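You operate a simulated robot arm through the tools that you are given. There is no shell and no other tool. Be economical: measure what you need, move in short steps, check, and stop when the job is done.

Carry out the task below with a simulated two-armed robot. There is one attempt and no reset: what you move stays moved.

Task
Pick up the bottle from the plate five with one hand, pass it to the other hand and put it on the shelf of the control post. Set down upright: bottle.

It is judged by the outcome, as a careful person would: the job done as asked, and still so three seconds after it is handed in. It fails if anything else is knocked over, pushed out of place, dropped, spilled or broken.

Robot
Two 6-joint arms with two-finger parallel grippers on one trunk, on a base that drives. Base frame: it is fixed to the floor where the robot stands at the start and does not move with it; the origin is under the middle of the robot, x ahead of it, y to its left, z up; the surface under the hand at the start is at about z = 0.772. Readings come in m, rad, newtons and seconds.
The left shoulder is at the start at [-0.099, 0.177, 0.772], the right one opposite. With the tool pointing down near the work surface each hand reaches from about 0.1 to 0.7 m from the robot's upright axis, wherever it stands, measured 20 degrees to its own side. Places, roughly: shelf of the control post (17x25 cm) [3.68, -2.48, 0.9]. Payload 1.57 kg a hand.
Tool frame (each hand has its own): the origin (TCP) lies between the finger pads and is the grasp point; the fingertips stand 0.03 m ahead of it; z points along the fingers, y is the line along which they close. Largest opening 0.08 m; finger width 0.017, thickness 0.012; the body of the gripper, 0.04 by 0.082 m, starts 0.08 m behind the TCP.
Orientation is that of the tool frame in the base frame, as a unit quaternion [x, y, z, w]. With the fingers straight down and closing along the base's y, the tool's x points along the base's -x, its y along +y and its z along -z.

Tools
- The arms move only by the tool arm_command. It takes "left_steps", "right_steps" or both (then of equal length, played together; a hand with none holds still); each is a list of rows, each a list of 3 entries, a list of its own where there are three numbers: the shift along the base's x, y, z in units of 30 mm (1.0 is 30 mm), then the turn, a rotation vector about the base's x, y, z in units of 8 degrees (1.0 is 8 degrees), then the finger opening in m, from 0 to 0.08. In form: [[[dx, dy, dz], [ax, ay, az], claw], ...]. A call has 1 to 12 rows; each row shifts and turns the commanded pose from where the row before left it. A call with a number of a shift or a turn outside -1 to 1 is refused whole. Rows are played at 5 a second. More than 0.05 m and 0.15 rad between two rows, or a gripper value outside its range, and nothing of the call is played. Where a pose cannot be reached the arm comes as near as it can. A force on the tool above 40 N (or 10 N above the force at the start of the call, whichever is more), or a blocked arm, ends the call early, and 0.2 s more pass. Each finger travels about 0.072 m/s and halts on what it meets, pressing with about 23 N; the grip force reading is that of the motor and also rises with nothing between the fingers. The clock runs only during rows and for 0.2 s after the last one: add rows that do not move to give the fingers time. It gives the time, the measured TCP pose, the force on the tool (base axes), the opening and the grip force at its end, in the units of the frame above (readings bear some noise), with the torque about the TCP (base axes, N m) and any sound that the robot's microphone picked up.
- Cameras (640 x 400 px; columns grow to the right, rows downward): "scene" is now at [0.0448, -0.0015, 1.5024]; the picture's right is [0.01, -1.00, 0.00], its down [-0.65, -0.01, -0.76] and it looks along [0.76, 0.01, -0.65] (base axes); focal length 249 px, centre (320, 200). "left" rides on the left gripper at [0.072, 0.007, -0.122] in its tool frame; the picture's right is [-0.09, 1.00, 0.00], its down [-0.84, -0.08, -0.54] and it looks along [-0.54, -0.05, 0.84] (tool axes); focal length 238 px, centre (320, 200). "right" rides on the right gripper at [0.072, -0.007, -0.122] in its tool frame; the picture's right is [0.09, 1.00, 0.00], its down [-0.84, 0.08, -0.54] and it looks along [-0.54, 0.05, 0.84] (tool axes); focal length 238 px, centre (320, 200). There is no depth. A picture from a camera that has moved, and an enlarged one, comes with that camera's place and axes in the base frame and with its lens.
- snapshot(camera): a new picture of that camera. No time passes.
- move_column(by): slides the trunk up (or, below 0, down) by that many m; the arms and the scene camera ride with it, the base frame stays. It gives what a move gives, with no picture.
- roll_base(legs): drives the robot by 1 to 6 legs, each [ahead, left, turn to the left] in m, m and rad, along the robot's own axes; the way and the turn of a leg run together, so that a leg with both is an arc; at most 1.5 m and 3.142 rad a leg. The arms and the cameras ride along, it lands a little off, and it stops where it bumps. It gives what a move gives.
- pan_tilt(pan, tilt): turns the head with the scene camera to pan (to the left, within 2.496 rad either way) and tilt (down, from -0.506 to 1.204), counted from straight ahead of the robot. It gives what a move gives.
- zoom(camera, box): a new picture of the part [left, top, right, bottom] of that camera's present view, enlarged. No time passes.
- hand_in(): hands the job in; it is judged then, once.

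Go step by step. Nothing tells you exact positions but the pictures and the camera data: compare them with the known pose of the tool, close in by small moves and look again before you grip or let go. The budget is 120 turns and 92 pictures, counting those below and the enlarged ones. Unless the task says otherwise, let go and move clear before handing in, and close with one line.

The tools are called after "Call:" as a command line: name --argument value ..., lists and objects as JSON in quotes. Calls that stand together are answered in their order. arm_command: Moves the arms, as the interface text tells. Its arguments: {"type":"object","properties":{"left_steps":{"type":"array"},"right_steps":{"type":"array"}},"required":[]} The other tools are called the same way: move_column (by) slides the trunk up or down; roll_base (legs) drives the base; pan_tilt (pan, tilt) turns the head that bears the scene camera; snapshot (camera) takes a picture; zoom (camera, box) takes an enlarged picture of a part of a camera's view; hand_in () hands the job in.

At the start:

```text
time: 0.0
left_tcp_pos: [0.547, 0.1587, 1.097]
left_tool_rot: [0.0, 1.0, 0.001, 0.0]
left_ft_force: [0.3, 0.9, 0.2]
left_torque: [0.04, -0.01, -0.01]
left_gripper_width: 0.0798
left_gripper_force: 0.1
right_tcp_pos: [0.4952, -0.2705, 1.0247]
right_tool_rot: [0.0, 1.0, 0.0, 0.001]
right_ft_force: [0.4, 0.1, 0.0]
right_torque: [0.01, 0.0, 0.01]
right_gripper_width: 0.0802
right_gripper_force: 0.1
trunk travel left (down, up): [-0.215, 0.113]
robot x, y, heading: [-0.0014, 0.0018, -0.004]
head pan, tilt: [0.009, 0.709]
```

scene: 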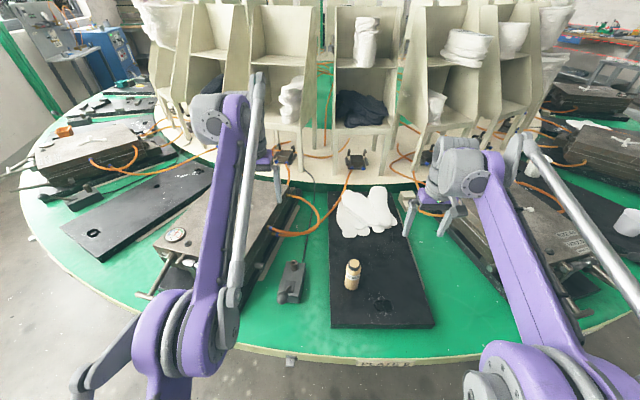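
right: 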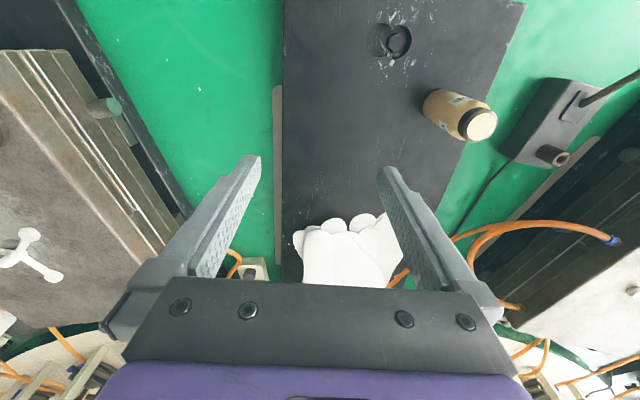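
left: 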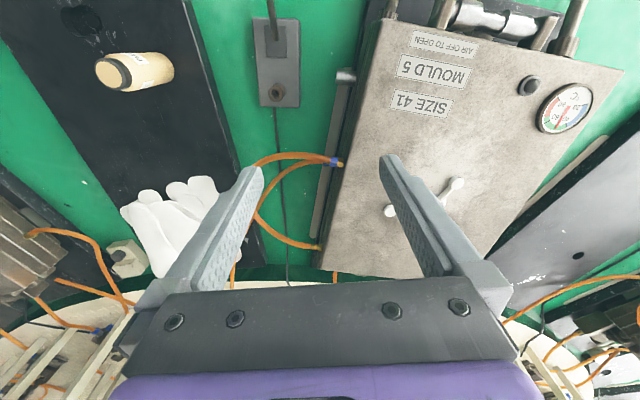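

The bottle stands on the dark plate beside mould 5, at roughly (0.46, -0.09). I'll zoom in on it and look towards the control post.

Call:
zoom --camera "scene" --box '[270, 170, 450, 340]'

Call:
zoom --camera "right" --box '[360, 20, 600, 200]'

Call:
pan_tilt --pan -0.59 --tilt 0.15

Call:
snapshot --camera "scene"

```text
2.35 times, centred on (360, 255) of scene
camera zoom: at [0.0448, -0.0015, 1.5024], right [0.01, -1.0, 0.0], down [-0.65, -0.01, -0.76], along [0.76, 0.01, -0.65], focal length 585 px, centre (226, 71)
```

zoom: 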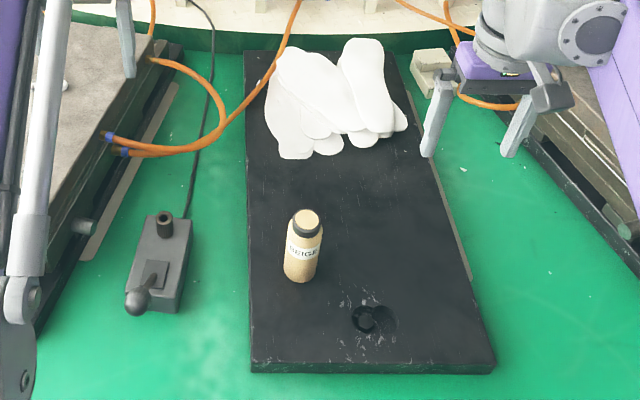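

```text
2.22 times, centred on (480, 110) of right
camera zoom: at [0.4232, -0.2761, 1.1472], right [-0.09, 1.0, 0.0], down [0.84, 0.08, 0.54], along [0.54, 0.05, -0.84], focal length 530 px, centre (-36, 400)
```

zoom: 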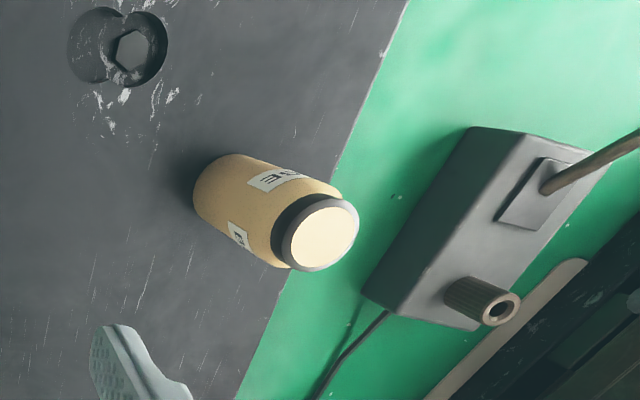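

```text
time: 1.0
left_tcp_pos: [0.5459, 0.1578, 1.0964]
left_tool_rot: [0.0, 1.0, -0.001, 0.0]
left_ft_force: [0.2, 0.0, -0.2]
left_torque: [-0.02, -0.01, 0.0]
left_gripper_width: 0.0799
left_gripper_force: 0.2
right_tcp_pos: [0.4944, -0.2709, 1.0259]
right_tool_rot: [0.0, 1.0, 0.0, 0.0]
right_ft_force: [0.1, -0.6, -0.3]
right_torque: [-0.01, -0.01, -0.02]
right_gripper_width: 0.0798
right_gripper_force: 0.1
trunk travel left (down, up): [-0.215, 0.113]
robot x, y, heading: [0.0007, 0.0008, 0.003]
head pan, tilt: [-0.59, 0.15]
```

```text
86 pictures are left
camera scene: at [0.0373, -0.0538, 1.5531], right [-0.56, -0.83, 0.0], down [-0.12, 0.08, -0.99], along [0.82, -0.55, -0.15], focal length 249 px, centre (320, 200)
```

scene: 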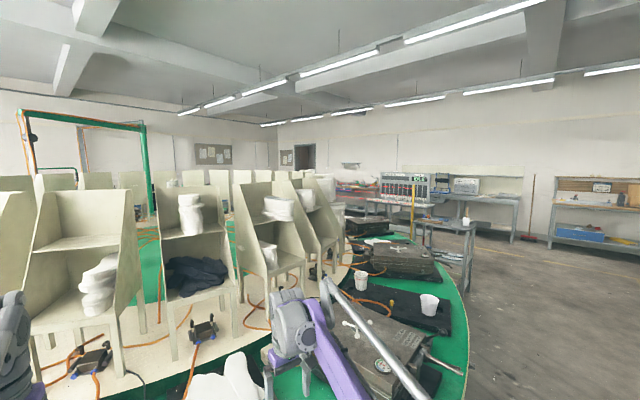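

The bottle's place is confirmed. Now I'll look at the control post.

Call:
zoom --camera "scene" --box '[280, 140, 500, 280]'

Call:
zoom --camera "scene" --box '[300, 150, 380, 220]'

```text
2.86 times, centred on (390, 210) of scene
camera zoom: at [0.0373, -0.0538, 1.5531], right [-0.56, -0.83, 0.0], down [-0.12, 0.08, -0.99], along [0.82, -0.55, -0.15], focal length 711 px, centre (120, 171)
```

zoom: 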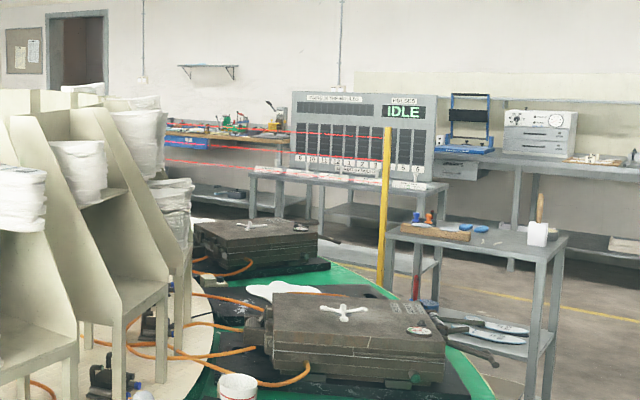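

```text
5.71 times, centred on (340, 185) of scene
camera zoom: at [0.0373, -0.0538, 1.5531], right [-0.56, -0.83, 0.0], down [-0.12, 0.08, -0.99], along [0.82, -0.55, -0.15], focal length 1421 px, centre (206, 286)
```

zoom: 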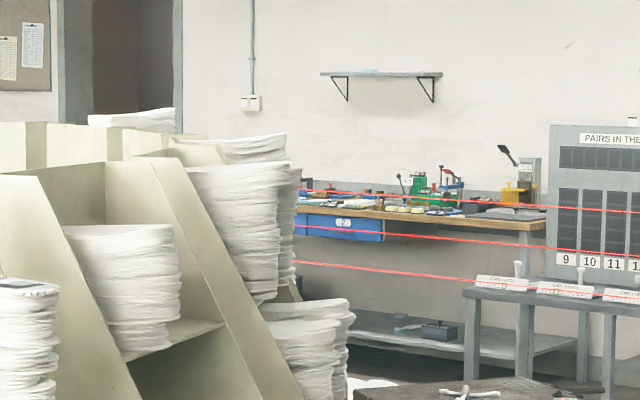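

The control post is still hidden behind the stations, so I'll look at it once I've driven round. The bottle is at about (0.477, -0.097), base z≈0.775, top z≈0.89, and I'm bringing the right hand over it.

Call:
arm_command --right_steps '[[[-0.1, 0.97, 0], [0, 0, 0], 0.08], [[-0.1, 0.97, 0], [0, 0, 0], 0.08], [[-0.1, 0.97, 0], [0, 0, 0], 0.08], [[-0.1, 0.97, 0], [0, 0, 0], 0.08], [[-0.1, 0.97, 0], [0, 0, 0], 0.08], [[-0.08, 0.95, 0], [0, 0, 0], 0.08], [[0, 0, 0], [0, 0, 0], 0.08]]'

Call:
pan_tilt --pan 0.0 --tilt 0.8

Call:
snapshot --camera "scene"

Call:
snapshot --camera "right"

Call:
snapshot --camera "left"

```text
time: 2.6
left_tcp_pos: [0.5463, 0.1585, 1.0967]
left_tool_rot: [0.0, 1.0, 0.0, 0.0]
left_ft_force: [0.3, -0.2, 0.4]
left_torque: [-0.02, 0.0, 0.01]
left_gripper_width: 0.0798
left_gripper_force: 0.0
right_tcp_pos: [0.4781, -0.0994, 1.0262]
right_tool_rot: [-0.001, 1.0, 0.0, 0.001]
right_ft_force: [0.1, -0.8, 0.1]
right_torque: [0.02, -0.02, -0.02]
right_gripper_width: 0.0801
right_gripper_force: 0.1
trunk travel left (down, up): [-0.215, 0.113]
robot x, y, heading: [-0.0038, -0.0025, -0.002]
head pan, tilt: [-0.59, 0.15]
```

```text
time: 3.6
left_tcp_pos: [0.5461, 0.1584, 1.0974]
left_tool_rot: [0.0, 1.0, 0.0, 0.0]
left_ft_force: [0.4, -0.3, 0.6]
left_torque: [-0.01, -0.04, 0.01]
left_gripper_width: 0.0799
left_gripper_force: 0.1
right_tcp_pos: [0.4779, -0.0997, 1.0259]
right_tool_rot: [0.0, 1.0, 0.0, -0.001]
right_ft_force: [-0.8, -1.3, 0.4]
right_torque: [-0.03, 0.0, 0.01]
right_gripper_width: 0.08
right_gripper_force: 0.0
trunk travel left (down, up): [-0.215, 0.113]
robot x, y, heading: [-0.0011, 0.002, -0.004]
head pan, tilt: [0.0, 0.799]
```

```text
83 pictures are left
camera scene: at [0.0409, -0.0023, 1.4949], right [0.0, -1.0, 0.0], down [-0.72, 0.0, -0.7], along [0.7, 0.0, -0.72], focal length 249 px, centre (320, 200)
```

scene: 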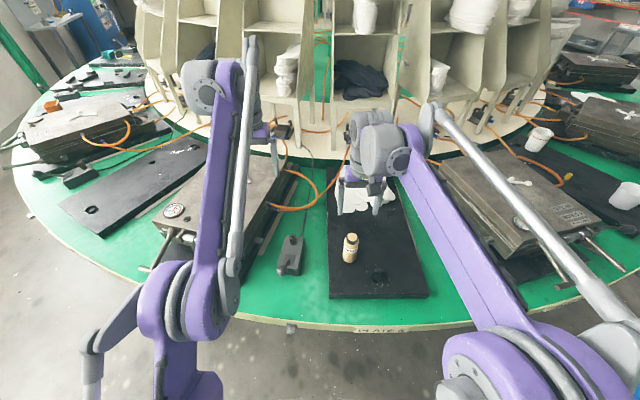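

```text
82 pictures are left
camera right: at [0.4058, -0.105, 1.1485], right [-0.09, 1.0, 0.0], down [0.84, 0.08, 0.54], along [0.54, 0.05, -0.84], focal length 238 px, centre (320, 200)
```

right: 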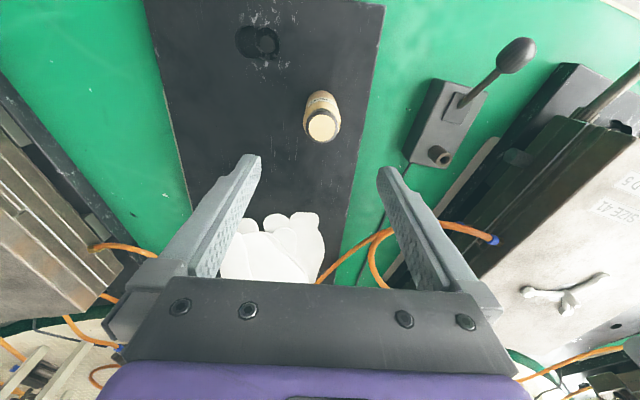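

```text
81 pictures are left
camera left: at [0.4741, 0.1648, 1.2185], right [0.09, 1.0, 0.0], down [0.84, -0.08, 0.54], along [0.54, -0.05, -0.84], focal length 238 px, centre (320, 200)
```

left: 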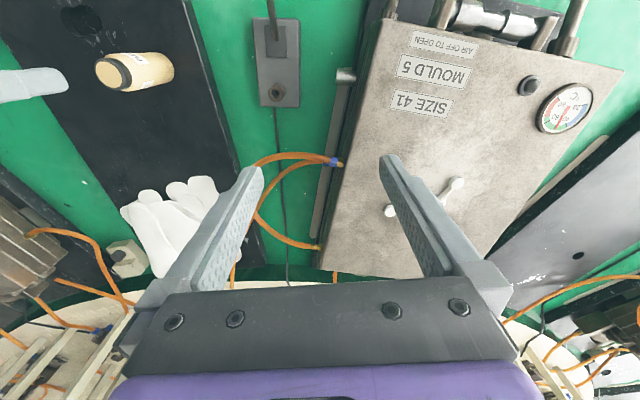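

Both wrist cameras put the cap top at about (0.478, -0.0965, 0.885), right under the hand. I'll descend to z≈0.853.

Call:
arm_command --right_steps '[[[0, 0.1, -1], [0, 0, 0], 0.08], [[0, 0, -1], [0, 0, 0], 0.08], [[0, 0, -1], [0, 0, 0], 0.08], [[0, 0, -1], [0, 0, 0], 0.08], [[0, 0, -1], [0, 0, 0], 0.08], [[0, 0, -0.75], [0, 0, 0], 0.08], [[0, 0, 0], [0, 0, 0], 0.08]]'

Call:
snapshot --camera "right"

Call:
zoom --camera "left" --box '[0, 0, 240, 150]'

```text
time: 5.2
left_tcp_pos: [0.5463, 0.1592, 1.0966]
left_tool_rot: [0.0, 1.0, 0.0, 0.0]
left_ft_force: [-0.1, -0.1, 0.3]
left_torque: [0.01, 0.0, 0.01]
left_gripper_width: 0.0801
left_gripper_force: 0.0
right_tcp_pos: [0.4786, -0.0948, 0.8545]
right_tool_rot: [0.0, 1.0, 0.0, 0.001]
right_ft_force: [-0.2, -1.0, -0.6]
right_torque: [0.0, 0.02, 0.04]
right_gripper_width: 0.0799
right_gripper_force: 0.1
trunk travel left (down, up): [-0.215, 0.113]
robot x, y, heading: [0.0047, 0.0004, 0.002]
head pan, tilt: [0.0, 0.799]
```

```text
80 pictures are left
camera right: at [0.406, -0.0995, 0.9769], right [-0.09, 1.0, 0.0], down [0.84, 0.08, 0.54], along [0.54, 0.05, -0.84], focal length 238 px, centre (320, 200)
```

right: 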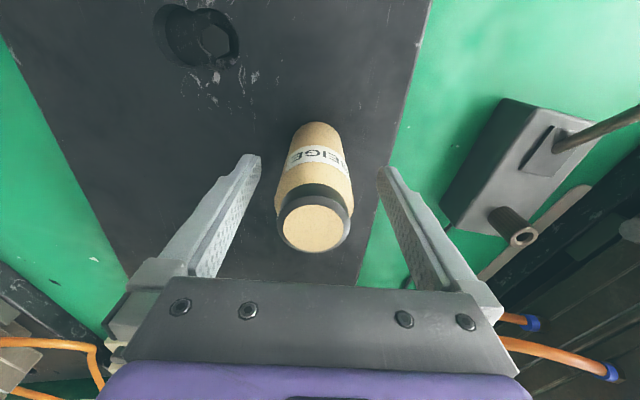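

```text
2.67 times, centred on (120, 75) of left
camera zoom: at [0.474, 0.1647, 1.2185], right [0.09, 1.0, 0.0], down [0.84, -0.08, 0.54], along [0.54, -0.05, -0.84], focal length 636 px, centre (853, 533)
```

zoom: 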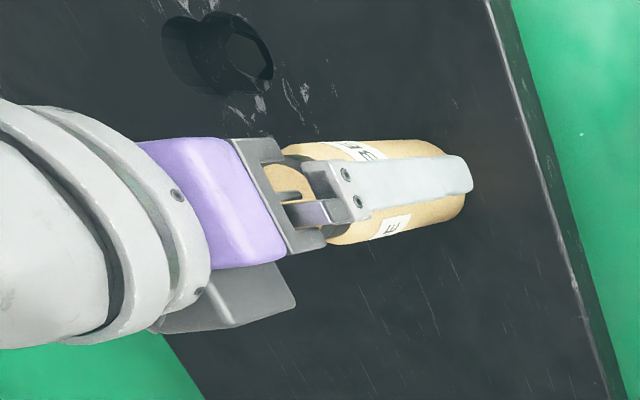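

The bottle is centred between the fingers, so I'll close on it.

Call:
arm_command --right_steps '[[[0, 0, 0], [0, 0, 0], 0.03], [[0, 0, 0], [0, 0, 0], 0.03], [[0, 0, 0], [0, 0, 0], 0.03], [[0, 0, 0], [0, 0, 0], 0.03]]'

```text
time: 6.2
left_tcp_pos: [0.5459, 0.1578, 1.0968]
left_tool_rot: [0.0, 1.0, 0.001, 0.0]
left_ft_force: [-0.1, -0.1, -0.3]
left_torque: [-0.01, 0.0, 0.0]
left_gripper_width: 0.08
left_gripper_force: 0.1
right_tcp_pos: [0.4775, -0.0939, 0.8547]
right_tool_rot: [-0.001, 1.0, 0.0, 0.0]
right_ft_force: [-1.2, -0.1, 0.3]
right_torque: [0.03, -0.01, -0.04]
right_gripper_width: 0.0431
right_gripper_force: 23.3
trunk travel left (down, up): [-0.215, 0.113]
robot x, y, heading: [-0.0015, -0.0002, 0.001]
head pan, tilt: [0.0, 0.799]
```

Gripped at 43 mm. Now I'll lift it.

Call:
arm_command --right_steps '[[[0, 0, 0.4], [0, 0, 0], 0.03], [[0, 0, 0.8], [0, 0, 0], 0.03], [[0, 0, 1], [0, 0, 0], 0.03], [[0, 0, 1], [0, 0, 0], 0.03], [[0, 0, 1], [0, 0, 0], 0.03], [[0, 0, 1], [0, 0, 0], 0.03], [[0, 0, 1], [0, 0, 0], 0.03], [[0, 0, 0.6], [0, 0, 0], 0.03], [[0, 0, 0], [0, 0, 0], 0.03]]'

Call:
snapshot --camera "right"

Call:
snapshot --camera "scene"

```text
time: 8.2
left_tcp_pos: [0.5458, 0.159, 1.0952]
left_tool_rot: [0.0, 1.0, 0.0, 0.001]
left_ft_force: [0.0, 0.4, 0.7]
left_torque: [-0.03, -0.01, -0.01]
left_gripper_width: 0.08
left_gripper_force: 0.1
right_tcp_pos: [0.479, -0.0968, 1.0571]
right_tool_rot: [-0.001, 1.0, 0.0, 0.0]
right_ft_force: [0.6, 0.0, -1.9]
right_torque: [0.03, 0.01, 0.0]
right_gripper_width: 0.0432
right_gripper_force: 23.1
trunk travel left (down, up): [-0.215, 0.113]
robot x, y, heading: [0.0004, 0.0006, 0.004]
head pan, tilt: [0.0, 0.799]
```

```text
78 pictures are left
camera right: at [0.4075, -0.1024, 1.1801], right [-0.09, 1.0, 0.0], down [0.84, 0.08, 0.54], along [0.54, 0.05, -0.84], focal length 238 px, centre (320, 200)
```

right: 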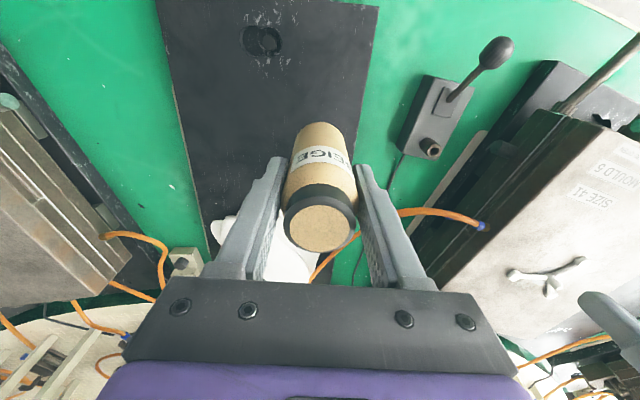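

```text
77 pictures are left
camera scene: at [0.041, -0.0022, 1.4948], right [0.0, -1.0, 0.0], down [-0.72, 0.0, -0.7], along [0.7, 0.0, -0.72], focal length 249 px, centre (320, 200)
```

scene: 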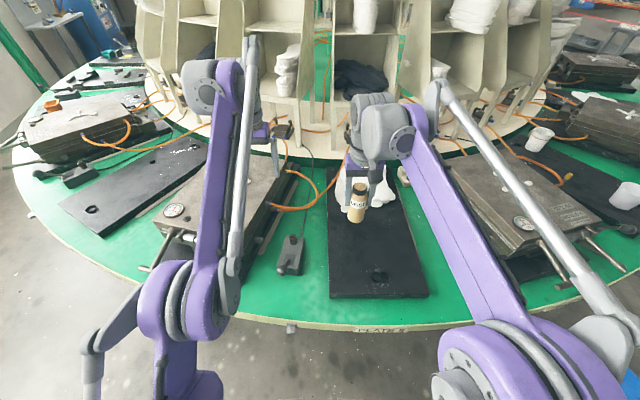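

The bottle is up and upright in the right hand. Before driving I'll check the space to the right and behind.

Call:
pan_tilt --pan -1.3 --tilt 0.35

Call:
snapshot --camera "scene"

Call:
pan_tilt --pan -2.49 --tilt 0.4

Call:
snapshot --camera "scene"

```text
time: 9.7
left_tcp_pos: [0.5471, 0.1577, 1.0959]
left_tool_rot: [0.001, 1.0, 0.001, 0.0]
left_ft_force: [-0.4, -0.2, 0.7]
left_torque: [-0.01, 0.0, 0.02]
left_gripper_width: 0.0801
left_gripper_force: 0.1
right_tcp_pos: [0.4798, -0.0973, 1.0577]
right_tool_rot: [0.0, 1.0, 0.0, -0.001]
right_ft_force: [-0.6, 1.1, -2.8]
right_torque: [-0.02, 0.0, 0.04]
right_gripper_width: 0.043
right_gripper_force: 22.6
trunk travel left (down, up): [-0.215, 0.113]
robot x, y, heading: [0.0017, -0.0005, 0.001]
head pan, tilt: [-1.3, 0.351]
```

```text
76 pictures are left
camera scene: at [-0.0147, -0.0919, 1.5345], right [-0.96, -0.27, 0.0], down [-0.09, 0.33, -0.94], along [0.25, -0.9, -0.34], focal length 249 px, centre (320, 200)
```

scene: 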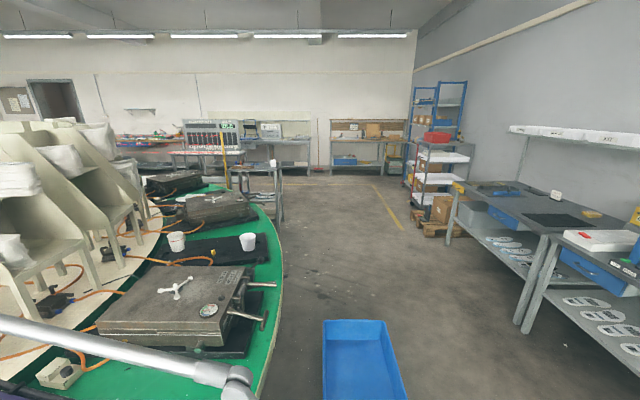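

```text
time: 11.1
left_tcp_pos: [0.5466, 0.1577, 1.0977]
left_tool_rot: [0.0, 1.0, 0.0, 0.001]
left_ft_force: [-0.6, 1.1, -0.7]
left_torque: [-0.04, 0.01, 0.01]
left_gripper_width: 0.0801
left_gripper_force: 0.1
right_tcp_pos: [0.4781, -0.0969, 1.0568]
right_tool_rot: [0.0, 1.0, 0.0, 0.0]
right_ft_force: [-0.2, -0.3, -2.0]
right_torque: [0.01, -0.01, -0.01]
right_gripper_width: 0.0429
right_gripper_force: 23.1
trunk travel left (down, up): [-0.215, 0.113]
robot x, y, heading: [0.002, 0.0016, -0.002]
head pan, tilt: [-2.491, 0.4]
```

```text
75 pictures are left
camera scene: at [-0.1133, -0.0584, 1.53], right [-0.61, 0.8, 0.0], down [0.31, 0.24, -0.92], along [-0.73, -0.56, -0.39], focal length 249 px, centre (320, 200)
```

scene: 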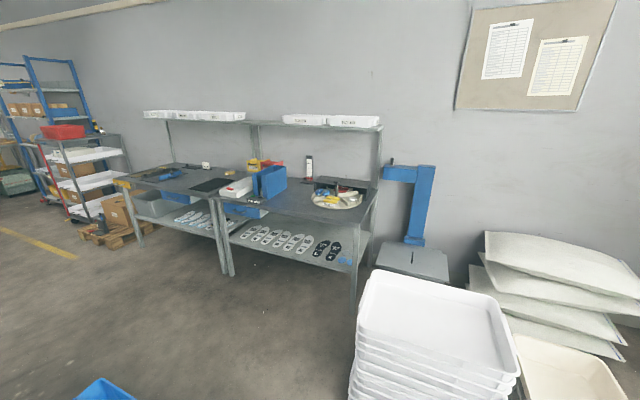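

A blue bin stands on the floor close to my right. I'll look down at it to measure how much room there is to pass.

Call:
pan_tilt --pan -1.75 --tilt 0.95

Call:
snapshot --camera "scene"

Call:
pan_tilt --pan -2.49 --tilt 1.15

Call:
snapshot --camera "scene"

```text
time: 12.2
left_tcp_pos: [0.5467, 0.1581, 1.0962]
left_tool_rot: [0.0, 1.0, 0.0, 0.0]
left_ft_force: [0.7, -0.2, -0.3]
left_torque: [0.01, 0.0, 0.0]
left_gripper_width: 0.0798
left_gripper_force: 0.1
right_tcp_pos: [0.4776, -0.0967, 1.0574]
right_tool_rot: [0.0, 1.0, 0.001, 0.001]
right_ft_force: [0.5, -0.1, -1.1]
right_torque: [0.01, -0.02, -0.01]
right_gripper_width: 0.0433
right_gripper_force: 22.9
trunk travel left (down, up): [-0.215, 0.113]
robot x, y, heading: [0.0012, -0.0027, -0.001]
head pan, tilt: [-1.751, 0.949]
```

```text
74 pictures are left
camera scene: at [-0.0527, -0.0738, 1.4834], right [-0.98, 0.18, 0.0], down [0.15, 0.8, -0.58], along [-0.1, -0.57, -0.81], focal length 249 px, centre (320, 200)
```

scene: 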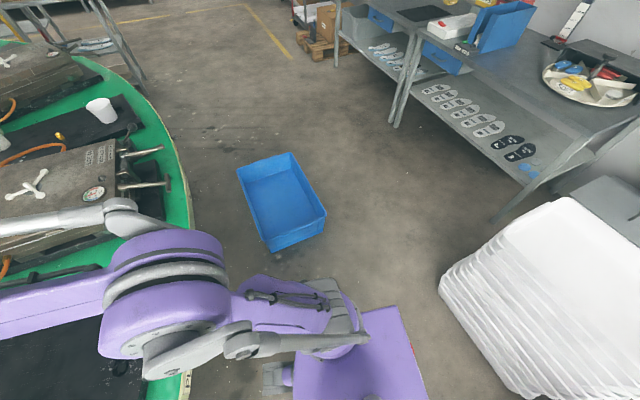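

```text
time: 13.3
left_tcp_pos: [0.5465, 0.1581, 1.0956]
left_tool_rot: [0.0, 1.0, 0.0, 0.0]
left_ft_force: [0.6, -0.4, 0.4]
left_torque: [0.01, 0.01, -0.02]
left_gripper_width: 0.08
left_gripper_force: 0.2
right_tcp_pos: [0.479, -0.0959, 1.0571]
right_tool_rot: [0.0, 1.0, 0.0, 0.0]
right_ft_force: [0.4, -0.2, -2.0]
right_torque: [-0.02, 0.02, -0.01]
right_gripper_width: 0.0432
right_gripper_force: 23.3
trunk travel left (down, up): [-0.215, 0.113]
robot x, y, heading: [-0.0, 0.0015, -0.006]
head pan, tilt: [-2.491, 1.15]
```

```text
73 pictures are left
camera scene: at [-0.087, -0.0384, 1.47], right [-0.61, 0.8, 0.0], down [0.73, 0.55, -0.41], along [-0.32, -0.25, -0.91], focal length 249 px, centre (320, 200)
```

scene: 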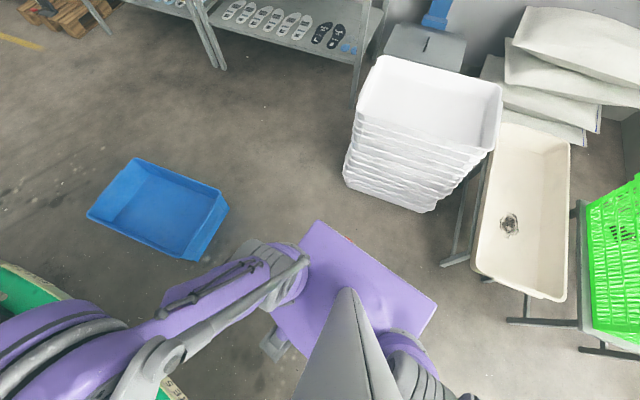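

I can see the bin at x from -0.2 to 0.3 and y from -0.8 to -1.5, with the trays' corner near (-0.8, -0.37). I'll look at my own base to judge clearance.

Call:
zoom --camera "scene" --box '[200, 200, 460, 400]'

Call:
pan_tilt --pan -1.1 --tilt 1.2

Call:
snapshot --camera "scene"

Call:
pan_tilt --pan 2.49 --tilt 1.0

Call:
snapshot --camera "scene"

```text
2.00 times, centred on (330, 300) of scene
camera zoom: at [-0.087, -0.0384, 1.47], right [-0.61, 0.8, 0.0], down [0.73, 0.55, -0.41], along [-0.32, -0.25, -0.91], focal length 498 px, centre (300, 0)
```

zoom: 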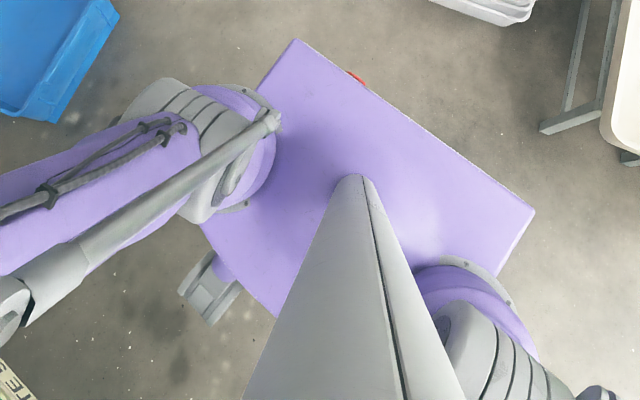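

```text
time: 14.8
left_tcp_pos: [0.5464, 0.159, 1.0965]
left_tool_rot: [0.0, 1.0, 0.0, 0.0]
left_ft_force: [-0.5, 0.0, 0.3]
left_torque: [0.01, 0.0, -0.01]
left_gripper_width: 0.08
left_gripper_force: 0.1
right_tcp_pos: [0.4793, -0.0968, 1.0566]
right_tool_rot: [0.001, 1.0, 0.0, -0.001]
right_ft_force: [0.5, 0.2, -2.7]
right_torque: [0.01, 0.04, -0.01]
right_gripper_width: 0.0432
right_gripper_force: 23.4
trunk travel left (down, up): [-0.215, 0.113]
robot x, y, heading: [0.0011, -0.0042, -0.003]
head pan, tilt: [-1.1, 1.201]
```

```text
71 pictures are left
camera scene: at [-0.0143, -0.0521, 1.4671], right [-0.89, -0.45, 0.0], down [-0.42, 0.83, -0.36], along [0.16, -0.32, -0.93], focal length 249 px, centre (320, 200)
```

scene: 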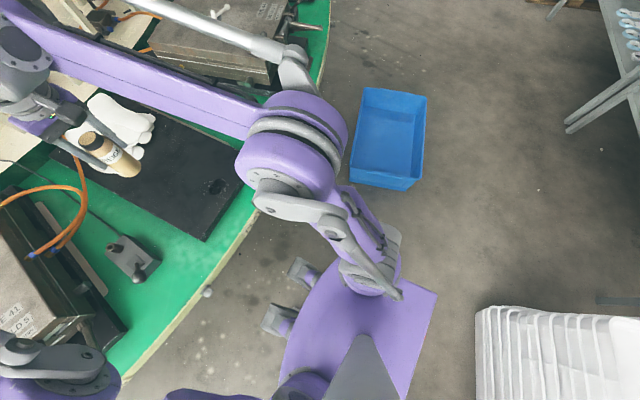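

```text
time: 17.8
left_tcp_pos: [0.5449, 0.1581, 1.0954]
left_tool_rot: [0.0, 1.0, 0.001, 0.0]
left_ft_force: [0.5, -0.6, 0.1]
left_torque: [0.01, 0.0, -0.01]
left_gripper_width: 0.08
left_gripper_force: 0.0
right_tcp_pos: [0.4792, -0.0971, 1.056]
right_tool_rot: [0.0, 1.0, 0.001, 0.0]
right_ft_force: [0.5, 0.0, -1.5]
right_torque: [-0.01, -0.03, 0.02]
right_gripper_width: 0.043
right_gripper_force: 23.0
trunk travel left (down, up): [-0.215, 0.113]
robot x, y, heading: [-0.0014, -0.0005, -0.001]
head pan, tilt: [2.491, 1.0]
```

```text
70 pictures are left
camera scene: at [-0.0951, 0.04, 1.4797], right [0.61, 0.8, 0.0], down [0.67, -0.51, -0.54], along [-0.43, 0.33, -0.84], focal length 249 px, centre (320, 200)
```

scene: 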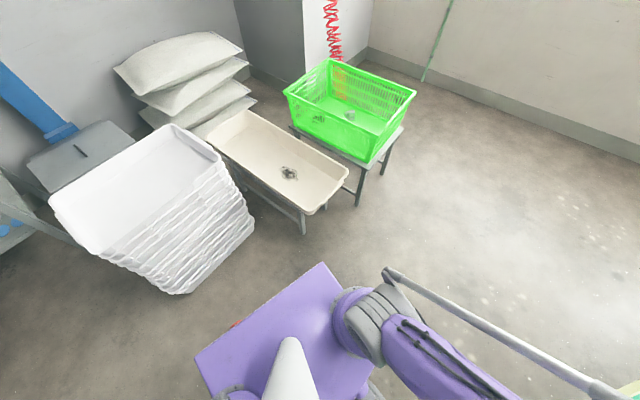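

My base is compact (about ±0.22 m wide, -0.3 to +0.2 long), so it fits between the trays and the bin. I'll back off, turn, and check before threading the gap.

Call:
roll_base --legs '[[-0.22, 0, 0], [0, 0, -2.0]]'

Call:
pan_tilt --pan 0.0 --tilt 0.7

Call:
snapshot --camera "scene"

```text
time: 24.2
left_tcp_pos: [-0.285, -0.5639, 1.0963]
left_tool_rot: [0.835, 0.55, 0.0, 0.0]
left_ft_force: [0.3, 0.3, -0.8]
left_torque: [0.01, -0.03, 0.02]
left_gripper_width: 0.0799
left_gripper_force: 0.0
right_tcp_pos: [-0.4939, -0.4016, 1.0567]
right_tool_rot: [0.835, 0.55, 0.0, -0.001]
right_ft_force: [-0.1, 0.2, -1.3]
right_torque: [0.0, 0.02, 0.0]
right_gripper_width: 0.0431
right_gripper_force: 23.2
trunk travel left (down, up): [-0.215, 0.113]
robot x, y, heading: [-0.2148, 0.0013, -1.973]
head pan, tilt: [2.491, 1.0]
```

```text
time: 26.5
left_tcp_pos: [-0.2849, -0.5638, 1.0972]
left_tool_rot: [0.836, 0.549, -0.001, -0.001]
left_ft_force: [0.3, 0.9, -0.2]
left_torque: [0.0, -0.02, 0.03]
left_gripper_width: 0.0798
left_gripper_force: 0.1
right_tcp_pos: [-0.4924, -0.4015, 1.0581]
right_tool_rot: [0.836, 0.549, 0.0, 0.0]
right_ft_force: [-0.7, -0.1, -1.6]
right_torque: [-0.02, 0.0, -0.03]
right_gripper_width: 0.0432
right_gripper_force: 23.4
trunk travel left (down, up): [-0.215, 0.113]
robot x, y, heading: [-0.2159, 0.0011, -1.982]
head pan, tilt: [0.0, 0.7]
```

```text
69 pictures are left
camera scene: at [-0.2337, -0.0443, 1.5031], right [-0.92, 0.39, 0.0], down [0.25, 0.59, -0.76], along [-0.3, -0.7, -0.64], focal length 249 px, centre (320, 200)
```

scene: 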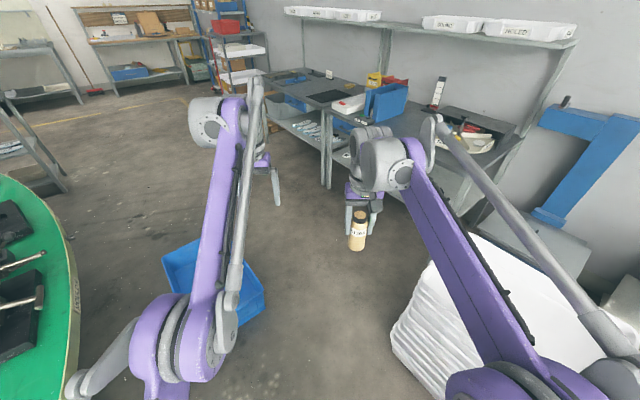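

The gap looks clear along this heading. I'll drive through it and then along the aisle.

Call:
roll_base --legs '[[1.05, 0.0, 0], [0, 0, 0.67], [1.2, 0, 0]]'

Call:
pan_tilt --pan 0.7 --tilt 0.3

Call:
snapshot --camera "scene"

```text
time: 39.3
left_tcp_pos: [-0.0541, -2.5981, 1.0964]
left_tool_rot: [0.612, 0.791, 0.0, 0.0]
left_ft_force: [-0.9, 0.7, 0.0]
left_torque: [0.0, -0.02, 0.0]
left_gripper_width: 0.0802
left_gripper_force: 0.0
right_tcp_pos: [-0.3167, -2.5962, 1.0576]
right_tool_rot: [0.613, 0.79, 0.0, 0.0]
right_ft_force: [0.4, 0.1, -1.6]
right_torque: [0.03, -0.02, 0.0]
right_gripper_width: 0.0435
right_gripper_force: 23.6
trunk travel left (down, up): [-0.215, 0.113]
robot x, y, heading: [-0.3395, -2.1063, -1.323]
head pan, tilt: [0.0, 0.7]
```

```text
time: 40.4
left_tcp_pos: [-0.0536, -2.5992, 1.0964]
left_tool_rot: [0.614, 0.79, 0.0, 0.0]
left_ft_force: [-0.2, 0.3, -0.3]
left_torque: [0.0, -0.02, -0.01]
left_gripper_width: 0.0802
left_gripper_force: 0.0
right_tcp_pos: [-0.3176, -2.5966, 1.0566]
right_tool_rot: [0.614, 0.789, 0.0, 0.001]
right_ft_force: [1.3, -0.9, -1.3]
right_torque: [0.01, 0.02, 0.02]
right_gripper_width: 0.0433
right_gripper_force: 22.5
trunk travel left (down, up): [-0.215, 0.113]
robot x, y, heading: [-0.3443, -2.1117, -1.32]
head pan, tilt: [0.7, 0.3]
```

```text
68 pictures are left
camera scene: at [-0.2764, -2.1272, 1.5392], right [-0.58, -0.81, 0.0], down [-0.24, 0.17, -0.96], along [0.78, -0.56, -0.3], focal length 249 px, centre (320, 200)
```

scene: 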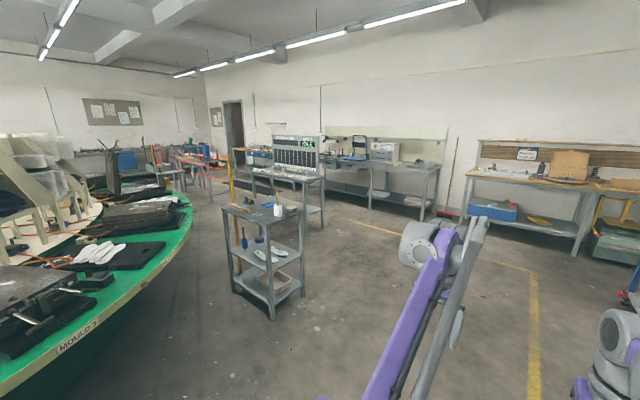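

The trolley stands at about x 1.3–2.0, y -2.6 to -3.15. The post should appear near column 176, so I'll zoom there.

Call:
zoom --camera "scene" --box '[80, 110, 340, 270]'

Call:
zoom --camera "scene" --box '[130, 130, 230, 210]'

```text
2.46 times, centred on (210, 190) of scene
camera zoom: at [-0.2764, -2.1272, 1.5392], right [-0.58, -0.81, 0.0], down [-0.24, 0.17, -0.96], along [0.78, -0.56, -0.3], focal length 612 px, centre (591, 225)
```

zoom: 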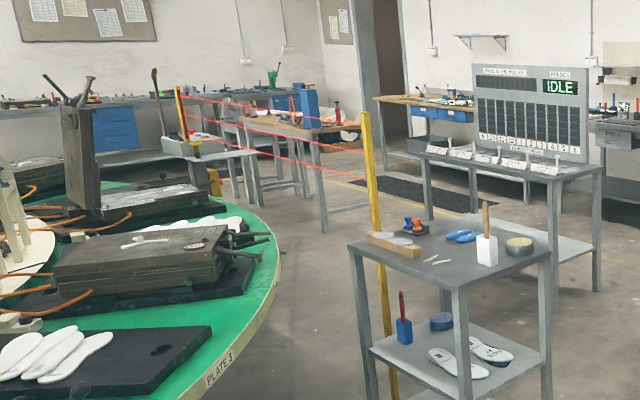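

```text
5.00 times, centred on (180, 170) of scene
camera zoom: at [-0.2764, -2.1272, 1.5392], right [-0.58, -0.81, 0.0], down [-0.24, 0.17, -0.96], along [0.78, -0.56, -0.3], focal length 1244 px, centre (1020, 350)
```

zoom: 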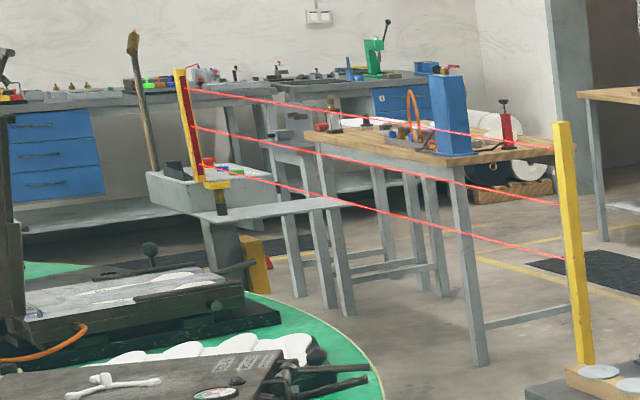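

The control post is the grey pedestal with the sloped panel, and its flat shelf sticks out to the right; light-curtain beams run beside the table. I'll go round outside the trolley, along y≈-3.5.

Call:
roll_base --legs '[[0, 0, 0.39], [1.5, 0, 0], [0.2, 0, 0], [0, 0, 0.93]]'

Call:
pan_tilt --pan 0.0 --tilt 0.35

Call:
snapshot --camera "scene"

```text
time: 52.6
left_tcp_pos: [1.1988, -3.3801, 1.097]
left_tool_rot: [0.03, 1.0, 0.001, 0.0]
left_ft_force: [0.4, 0.3, -0.7]
left_torque: [0.0, -0.02, -0.02]
left_gripper_width: 0.0802
left_gripper_force: 0.0
right_tcp_pos: [1.1151, -3.6304, 1.0576]
right_tool_rot: [0.031, 1.0, 0.0, 0.0]
right_ft_force: [-0.4, 1.1, -1.9]
right_torque: [-0.05, 0.04, 0.0]
right_gripper_width: 0.0431
right_gripper_force: 23.2
trunk travel left (down, up): [-0.215, 0.113]
robot x, y, heading: [0.643, -3.5039, -0.06]
head pan, tilt: [0.7, 0.3]
```

```text
time: 53.6
left_tcp_pos: [1.1992, -3.379, 1.0966]
left_tool_rot: [0.03, 1.0, 0.0, 0.0]
left_ft_force: [-0.4, -0.3, -0.3]
left_torque: [-0.01, -0.02, 0.03]
left_gripper_width: 0.0801
left_gripper_force: 0.1
right_tcp_pos: [1.1159, -3.6298, 1.0576]
right_tool_rot: [0.031, 1.0, 0.0, 0.0]
right_ft_force: [0.1, 0.4, -1.9]
right_torque: [-0.02, 0.03, 0.03]
right_gripper_width: 0.0434
right_gripper_force: 23.0
trunk travel left (down, up): [-0.215, 0.113]
robot x, y, heading: [0.6453, -3.5037, -0.059]
head pan, tilt: [0.0, 0.351]
```

```text
65 pictures are left
camera scene: at [0.6972, -3.5099, 1.5345], right [-0.06, -1.0, 0.0], down [-0.34, 0.02, -0.94], along [0.94, -0.06, -0.34], focal length 249 px, centre (320, 200)
```

scene: 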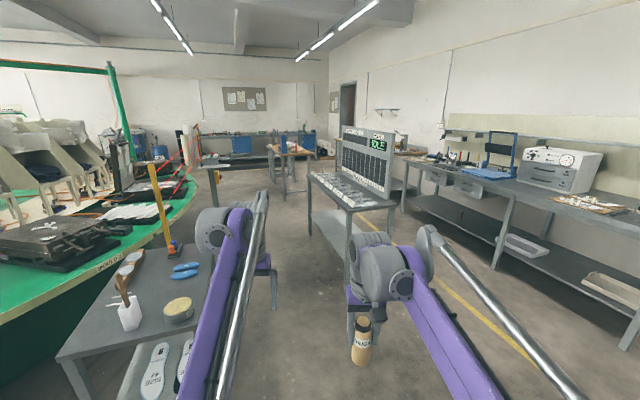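

I need to see the trolley's right edge and the post better.

Call:
pan_tilt --pan 0.5 --tilt 0.7

Call:
snapshot --camera "scene"

Call:
snapshot --camera "left"

```text
time: 54.6
left_tcp_pos: [1.1989, -3.3805, 1.0973]
left_tool_rot: [0.031, 1.0, -0.001, 0.0]
left_ft_force: [0.5, -0.4, 0.1]
left_torque: [-0.01, 0.02, 0.01]
left_gripper_width: 0.0803
left_gripper_force: 0.1
right_tcp_pos: [1.1162, -3.6313, 1.0577]
right_tool_rot: [0.031, 1.0, 0.001, 0.001]
right_ft_force: [0.2, 0.3, -1.6]
right_torque: [0.01, 0.01, -0.04]
right_gripper_width: 0.0432
right_gripper_force: 23.0
trunk travel left (down, up): [-0.215, 0.113]
robot x, y, heading: [0.6409, -3.5043, -0.061]
head pan, tilt: [0.499, 0.7]
```

```text
64 pictures are left
camera scene: at [0.6812, -3.4683, 1.5031], right [0.42, -0.91, 0.0], down [-0.58, -0.27, -0.77], along [0.69, 0.32, -0.64], focal length 249 px, centre (320, 200)
```

scene: 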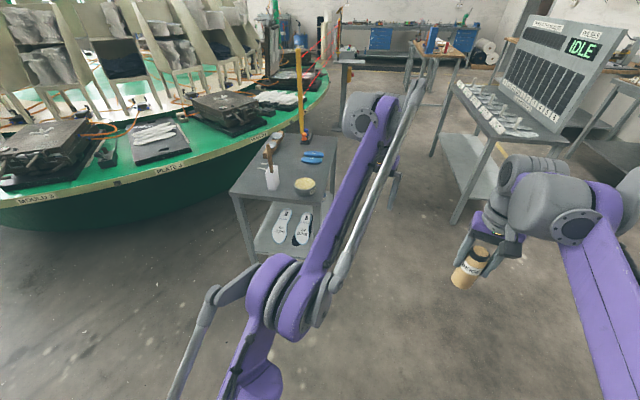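

```text
63 pictures are left
camera left: at [1.1272, -3.3691, 1.2185], right [0.15, 0.99, 0.0], down [0.83, -0.13, 0.54], along [0.54, -0.08, -0.84], focal length 238 px, centre (320, 200)
```

left: 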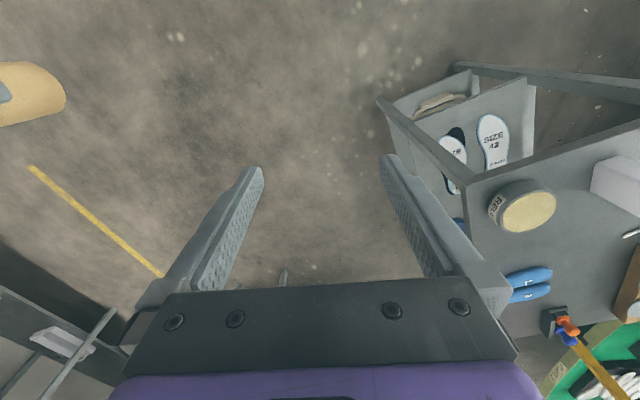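

The trolley's corner is at (1.37, -3.15), and the aisle runs slightly left and is about 1.1 m wide. I'll drive through it towards the post.

Call:
roll_base --legs '[[1.0, 0.0, 0], [0, 0, 0.44], [0.9, 0, 0]]'

Call:
pan_tilt --pan 0.15 --tilt 0.4

Call:
snapshot --camera "scene"

```text
time: 65.4
left_tcp_pos: [2.9436, -2.9054, 1.0971]
left_tool_rot: [-0.177, 0.984, 0.0, 0.0]
left_ft_force: [-0.1, 0.1, -0.2]
left_torque: [0.01, 0.01, 0.01]
left_gripper_width: 0.0801
left_gripper_force: 0.0
right_tcp_pos: [2.9677, -3.1678, 1.0579]
right_tool_rot: [-0.176, 0.984, 0.0, 0.0]
right_ft_force: [0.2, -0.2, -1.3]
right_torque: [0.04, -0.01, 0.03]
right_gripper_width: 0.0431
right_gripper_force: 23.0
trunk travel left (down, up): [-0.215, 0.113]
robot x, y, heading: [2.4823, -3.239, 0.356]
head pan, tilt: [0.499, 0.7]
```

```text
time: 66.3
left_tcp_pos: [2.9425, -2.9058, 1.0964]
left_tool_rot: [-0.176, 0.984, 0.0, 0.001]
left_ft_force: [-0.2, 0.6, -0.2]
left_torque: [0.03, -0.02, -0.03]
left_gripper_width: 0.0802
left_gripper_force: 0.1
right_tcp_pos: [2.9689, -3.1687, 1.0567]
right_tool_rot: [-0.176, 0.984, 0.001, 0.0]
right_ft_force: [0.3, 0.1, -1.5]
right_torque: [-0.02, 0.01, 0.0]
right_gripper_width: 0.0431
right_gripper_force: 22.9
trunk travel left (down, up): [-0.215, 0.113]
robot x, y, heading: [2.4819, -3.2443, 0.362]
head pan, tilt: [0.15, 0.4]
```

```text
62 pictures are left
camera scene: at [2.5294, -3.2146, 1.5299], right [0.48, -0.87, 0.0], down [-0.34, -0.19, -0.92], along [0.81, 0.45, -0.39], focal length 249 px, centre (320, 200)
```

scene: 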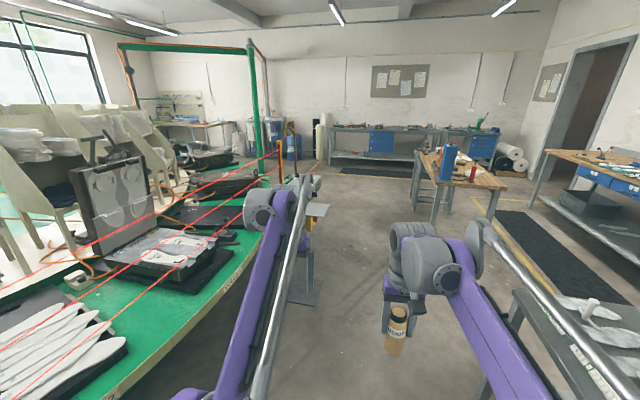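

The post is just ahead behind the left forearm. I'll zoom on it.

Call:
zoom --camera "scene" --box '[230, 130, 390, 310]'

Call:
snapshot --camera "left"

```text
2.22 times, centred on (310, 220) of scene
camera zoom: at [2.5294, -3.2146, 1.5299], right [0.48, -0.87, 0.0], down [-0.34, -0.19, -0.92], along [0.81, 0.45, -0.39], focal length 553 px, centre (342, 156)
```

zoom: 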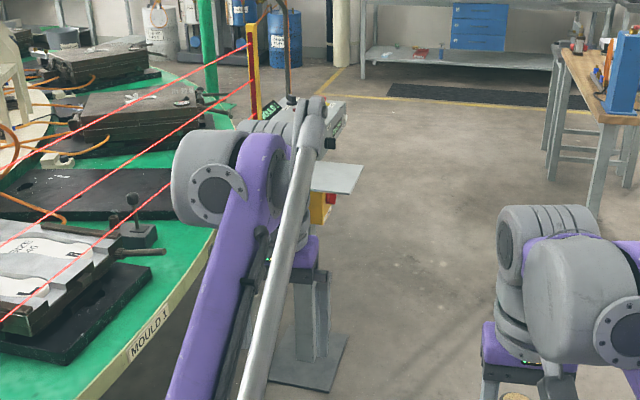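

```text
60 pictures are left
camera left: at [2.873, -2.9244, 1.2185], right [-0.26, 0.97, 0.0], down [0.81, 0.22, 0.54], along [0.52, 0.14, -0.84], focal length 238 px, centre (320, 200)
```

left: 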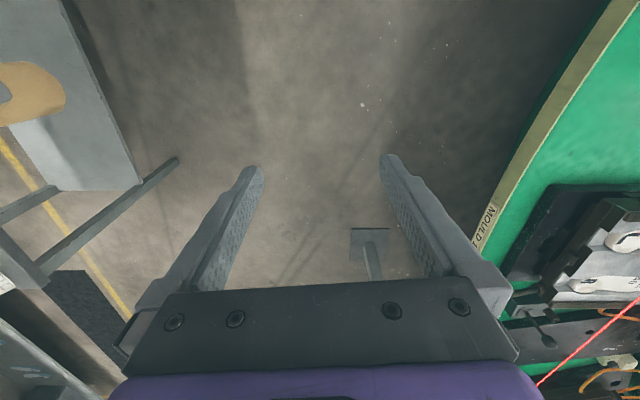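

There's clear floor here, so I'll do the handover now. First the right hand yaws +45° and shifts a little, while the left hand yaws -45°.

Call:
arm_command --left_steps '[[[0, 0, 0], [0, 0, -0.94], 0.08], [[0, 0, 0], [0, 0, -0.94], 0.08], [[0, 0, 0], [0, 0, -0.94], 0.08], [[0, 0, 0], [0, 0, -0.94], 0.08], [[0, 0, 0], [0, 0, -0.94], 0.08], [[0, 0, 0], [0, 0, -0.94], 0.08], [[0, 0, 0], [0, 0, 0], 0.08]]' --right_steps '[[[-0.1, 0.26, 0], [0, 0, 0.94], 0.03], [[-0.1, 0.26, 0], [0, 0, 0.94], 0.03], [[-0.1, 0.26, 0], [0, 0, 0.94], 0.03], [[-0.1, 0.26, 0], [0, 0, 0.94], 0.03], [[-0.1, 0.26, 0], [0, 0, 0.94], 0.03], [[-0.1, 0.26, 0], [0, 0, 0.94], 0.03], [[0, 0, 0], [0, 0, 0], 0.03]]'

Call:
arm_command --left_steps '[[[-0.76, -0.54, -0.35], [-0.386, -0.857, 0], 0.08], [[-0.76, -0.54, -0.35], [-0.386, -0.857, 0], 0.08], [[-0.76, -0.54, -0.35], [-0.386, -0.857, 0], 0.08], [[-0.76, -0.54, -0.35], [-0.386, -0.857, 0], 0.08], [[-0.76, -0.54, -0.35], [-0.386, -0.857, 0], 0.08], [[-0.76, -0.54, -0.35], [-0.386, -0.857, 0], 0.08], [[-0.76, -0.54, -0.35], [-0.386, -0.857, 0], 0.08], [[-0.76, -0.54, -0.35], [-0.386, -0.857, 0], 0.08], [[0, 0, 0], [0, 0, 0], 0.08], [[0, 0, 0], [0, 0, 0], 0.08]]'

Call:
snapshot --camera "left"

Call:
pan_tilt --pan 0.0 --tilt 0.75

Call:
snapshot --camera "scene"

```text
time: 67.9
left_tcp_pos: [2.9429, -2.9065, 1.0972]
left_tool_rot: [0.216, 0.976, -0.001, 0.0]
left_ft_force: [0.0, 0.0, -0.5]
left_torque: [-0.02, 0.0, 0.02]
left_gripper_width: 0.0799
left_gripper_force: 0.1
right_tcp_pos: [2.9493, -3.1204, 1.0576]
right_tool_rot: [-0.541, 0.841, 0.0, 0.0]
right_ft_force: [0.9, 0.1, -1.8]
right_torque: [0.02, 0.0, 0.02]
right_gripper_width: 0.0429
right_gripper_force: 23.1
trunk travel left (down, up): [-0.215, 0.113]
robot x, y, heading: [2.4912, -3.244, 0.353]
head pan, tilt: [0.15, 0.4]
```

```text
time: 70.1
left_tcp_pos: [2.7624, -3.0368, 1.0133]
left_tool_rot: [0.187, 0.844, -0.103, 0.491]
left_ft_force: [0.6, 0.0, -0.5]
left_torque: [0.03, -0.05, -0.01]
left_gripper_width: 0.08
left_gripper_force: 0.0
right_tcp_pos: [2.9504, -3.1206, 1.0576]
right_tool_rot: [-0.54, 0.841, 0.0, -0.001]
right_ft_force: [-0.8, 0.5, -2.2]
right_torque: [-0.04, 0.0, 0.02]
right_gripper_width: 0.0433
right_gripper_force: 23.3
trunk travel left (down, up): [-0.215, 0.113]
robot x, y, heading: [2.4847, -3.2426, 0.353]
head pan, tilt: [0.15, 0.4]
```

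```text
59 pictures are left
camera left: at [2.6349, -2.972, 1.0118], right [0.45, 0.89, 0.09], down [-0.09, -0.06, 0.99], along [0.89, -0.46, 0.05], focal length 238 px, centre (320, 200)
```

left: 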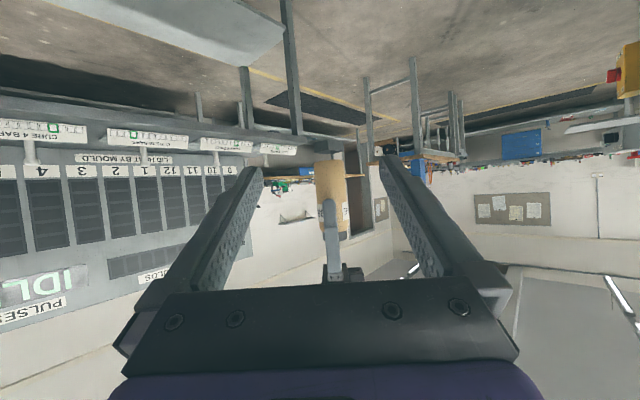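

```text
time: 70.9
left_tcp_pos: [2.7619, -3.0356, 1.0129]
left_tool_rot: [0.185, 0.845, -0.102, 0.491]
left_ft_force: [0.3, 0.4, 0.2]
left_torque: [0.0, 0.02, 0.02]
left_gripper_width: 0.0801
left_gripper_force: 0.0
right_tcp_pos: [2.9493, -3.1192, 1.0572]
right_tool_rot: [-0.54, 0.842, 0.0, 0.0]
right_ft_force: [-0.4, 0.0, -1.6]
right_torque: [0.01, 0.0, 0.0]
right_gripper_width: 0.0431
right_gripper_force: 23.0
trunk travel left (down, up): [-0.215, 0.113]
robot x, y, heading: [2.4863, -3.2433, 0.355]
head pan, tilt: [0.0, 0.75]
```

```text
58 pictures are left
camera scene: at [2.5261, -3.2306, 1.4989], right [0.35, -0.94, 0.0], down [-0.64, -0.24, -0.73], along [0.69, 0.25, -0.68], focal length 249 px, centre (320, 200)
```

scene: 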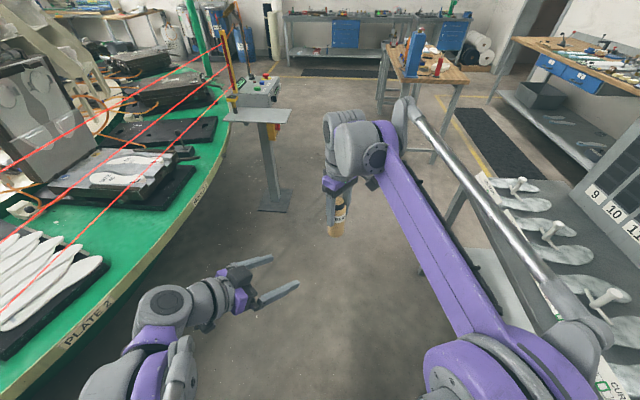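

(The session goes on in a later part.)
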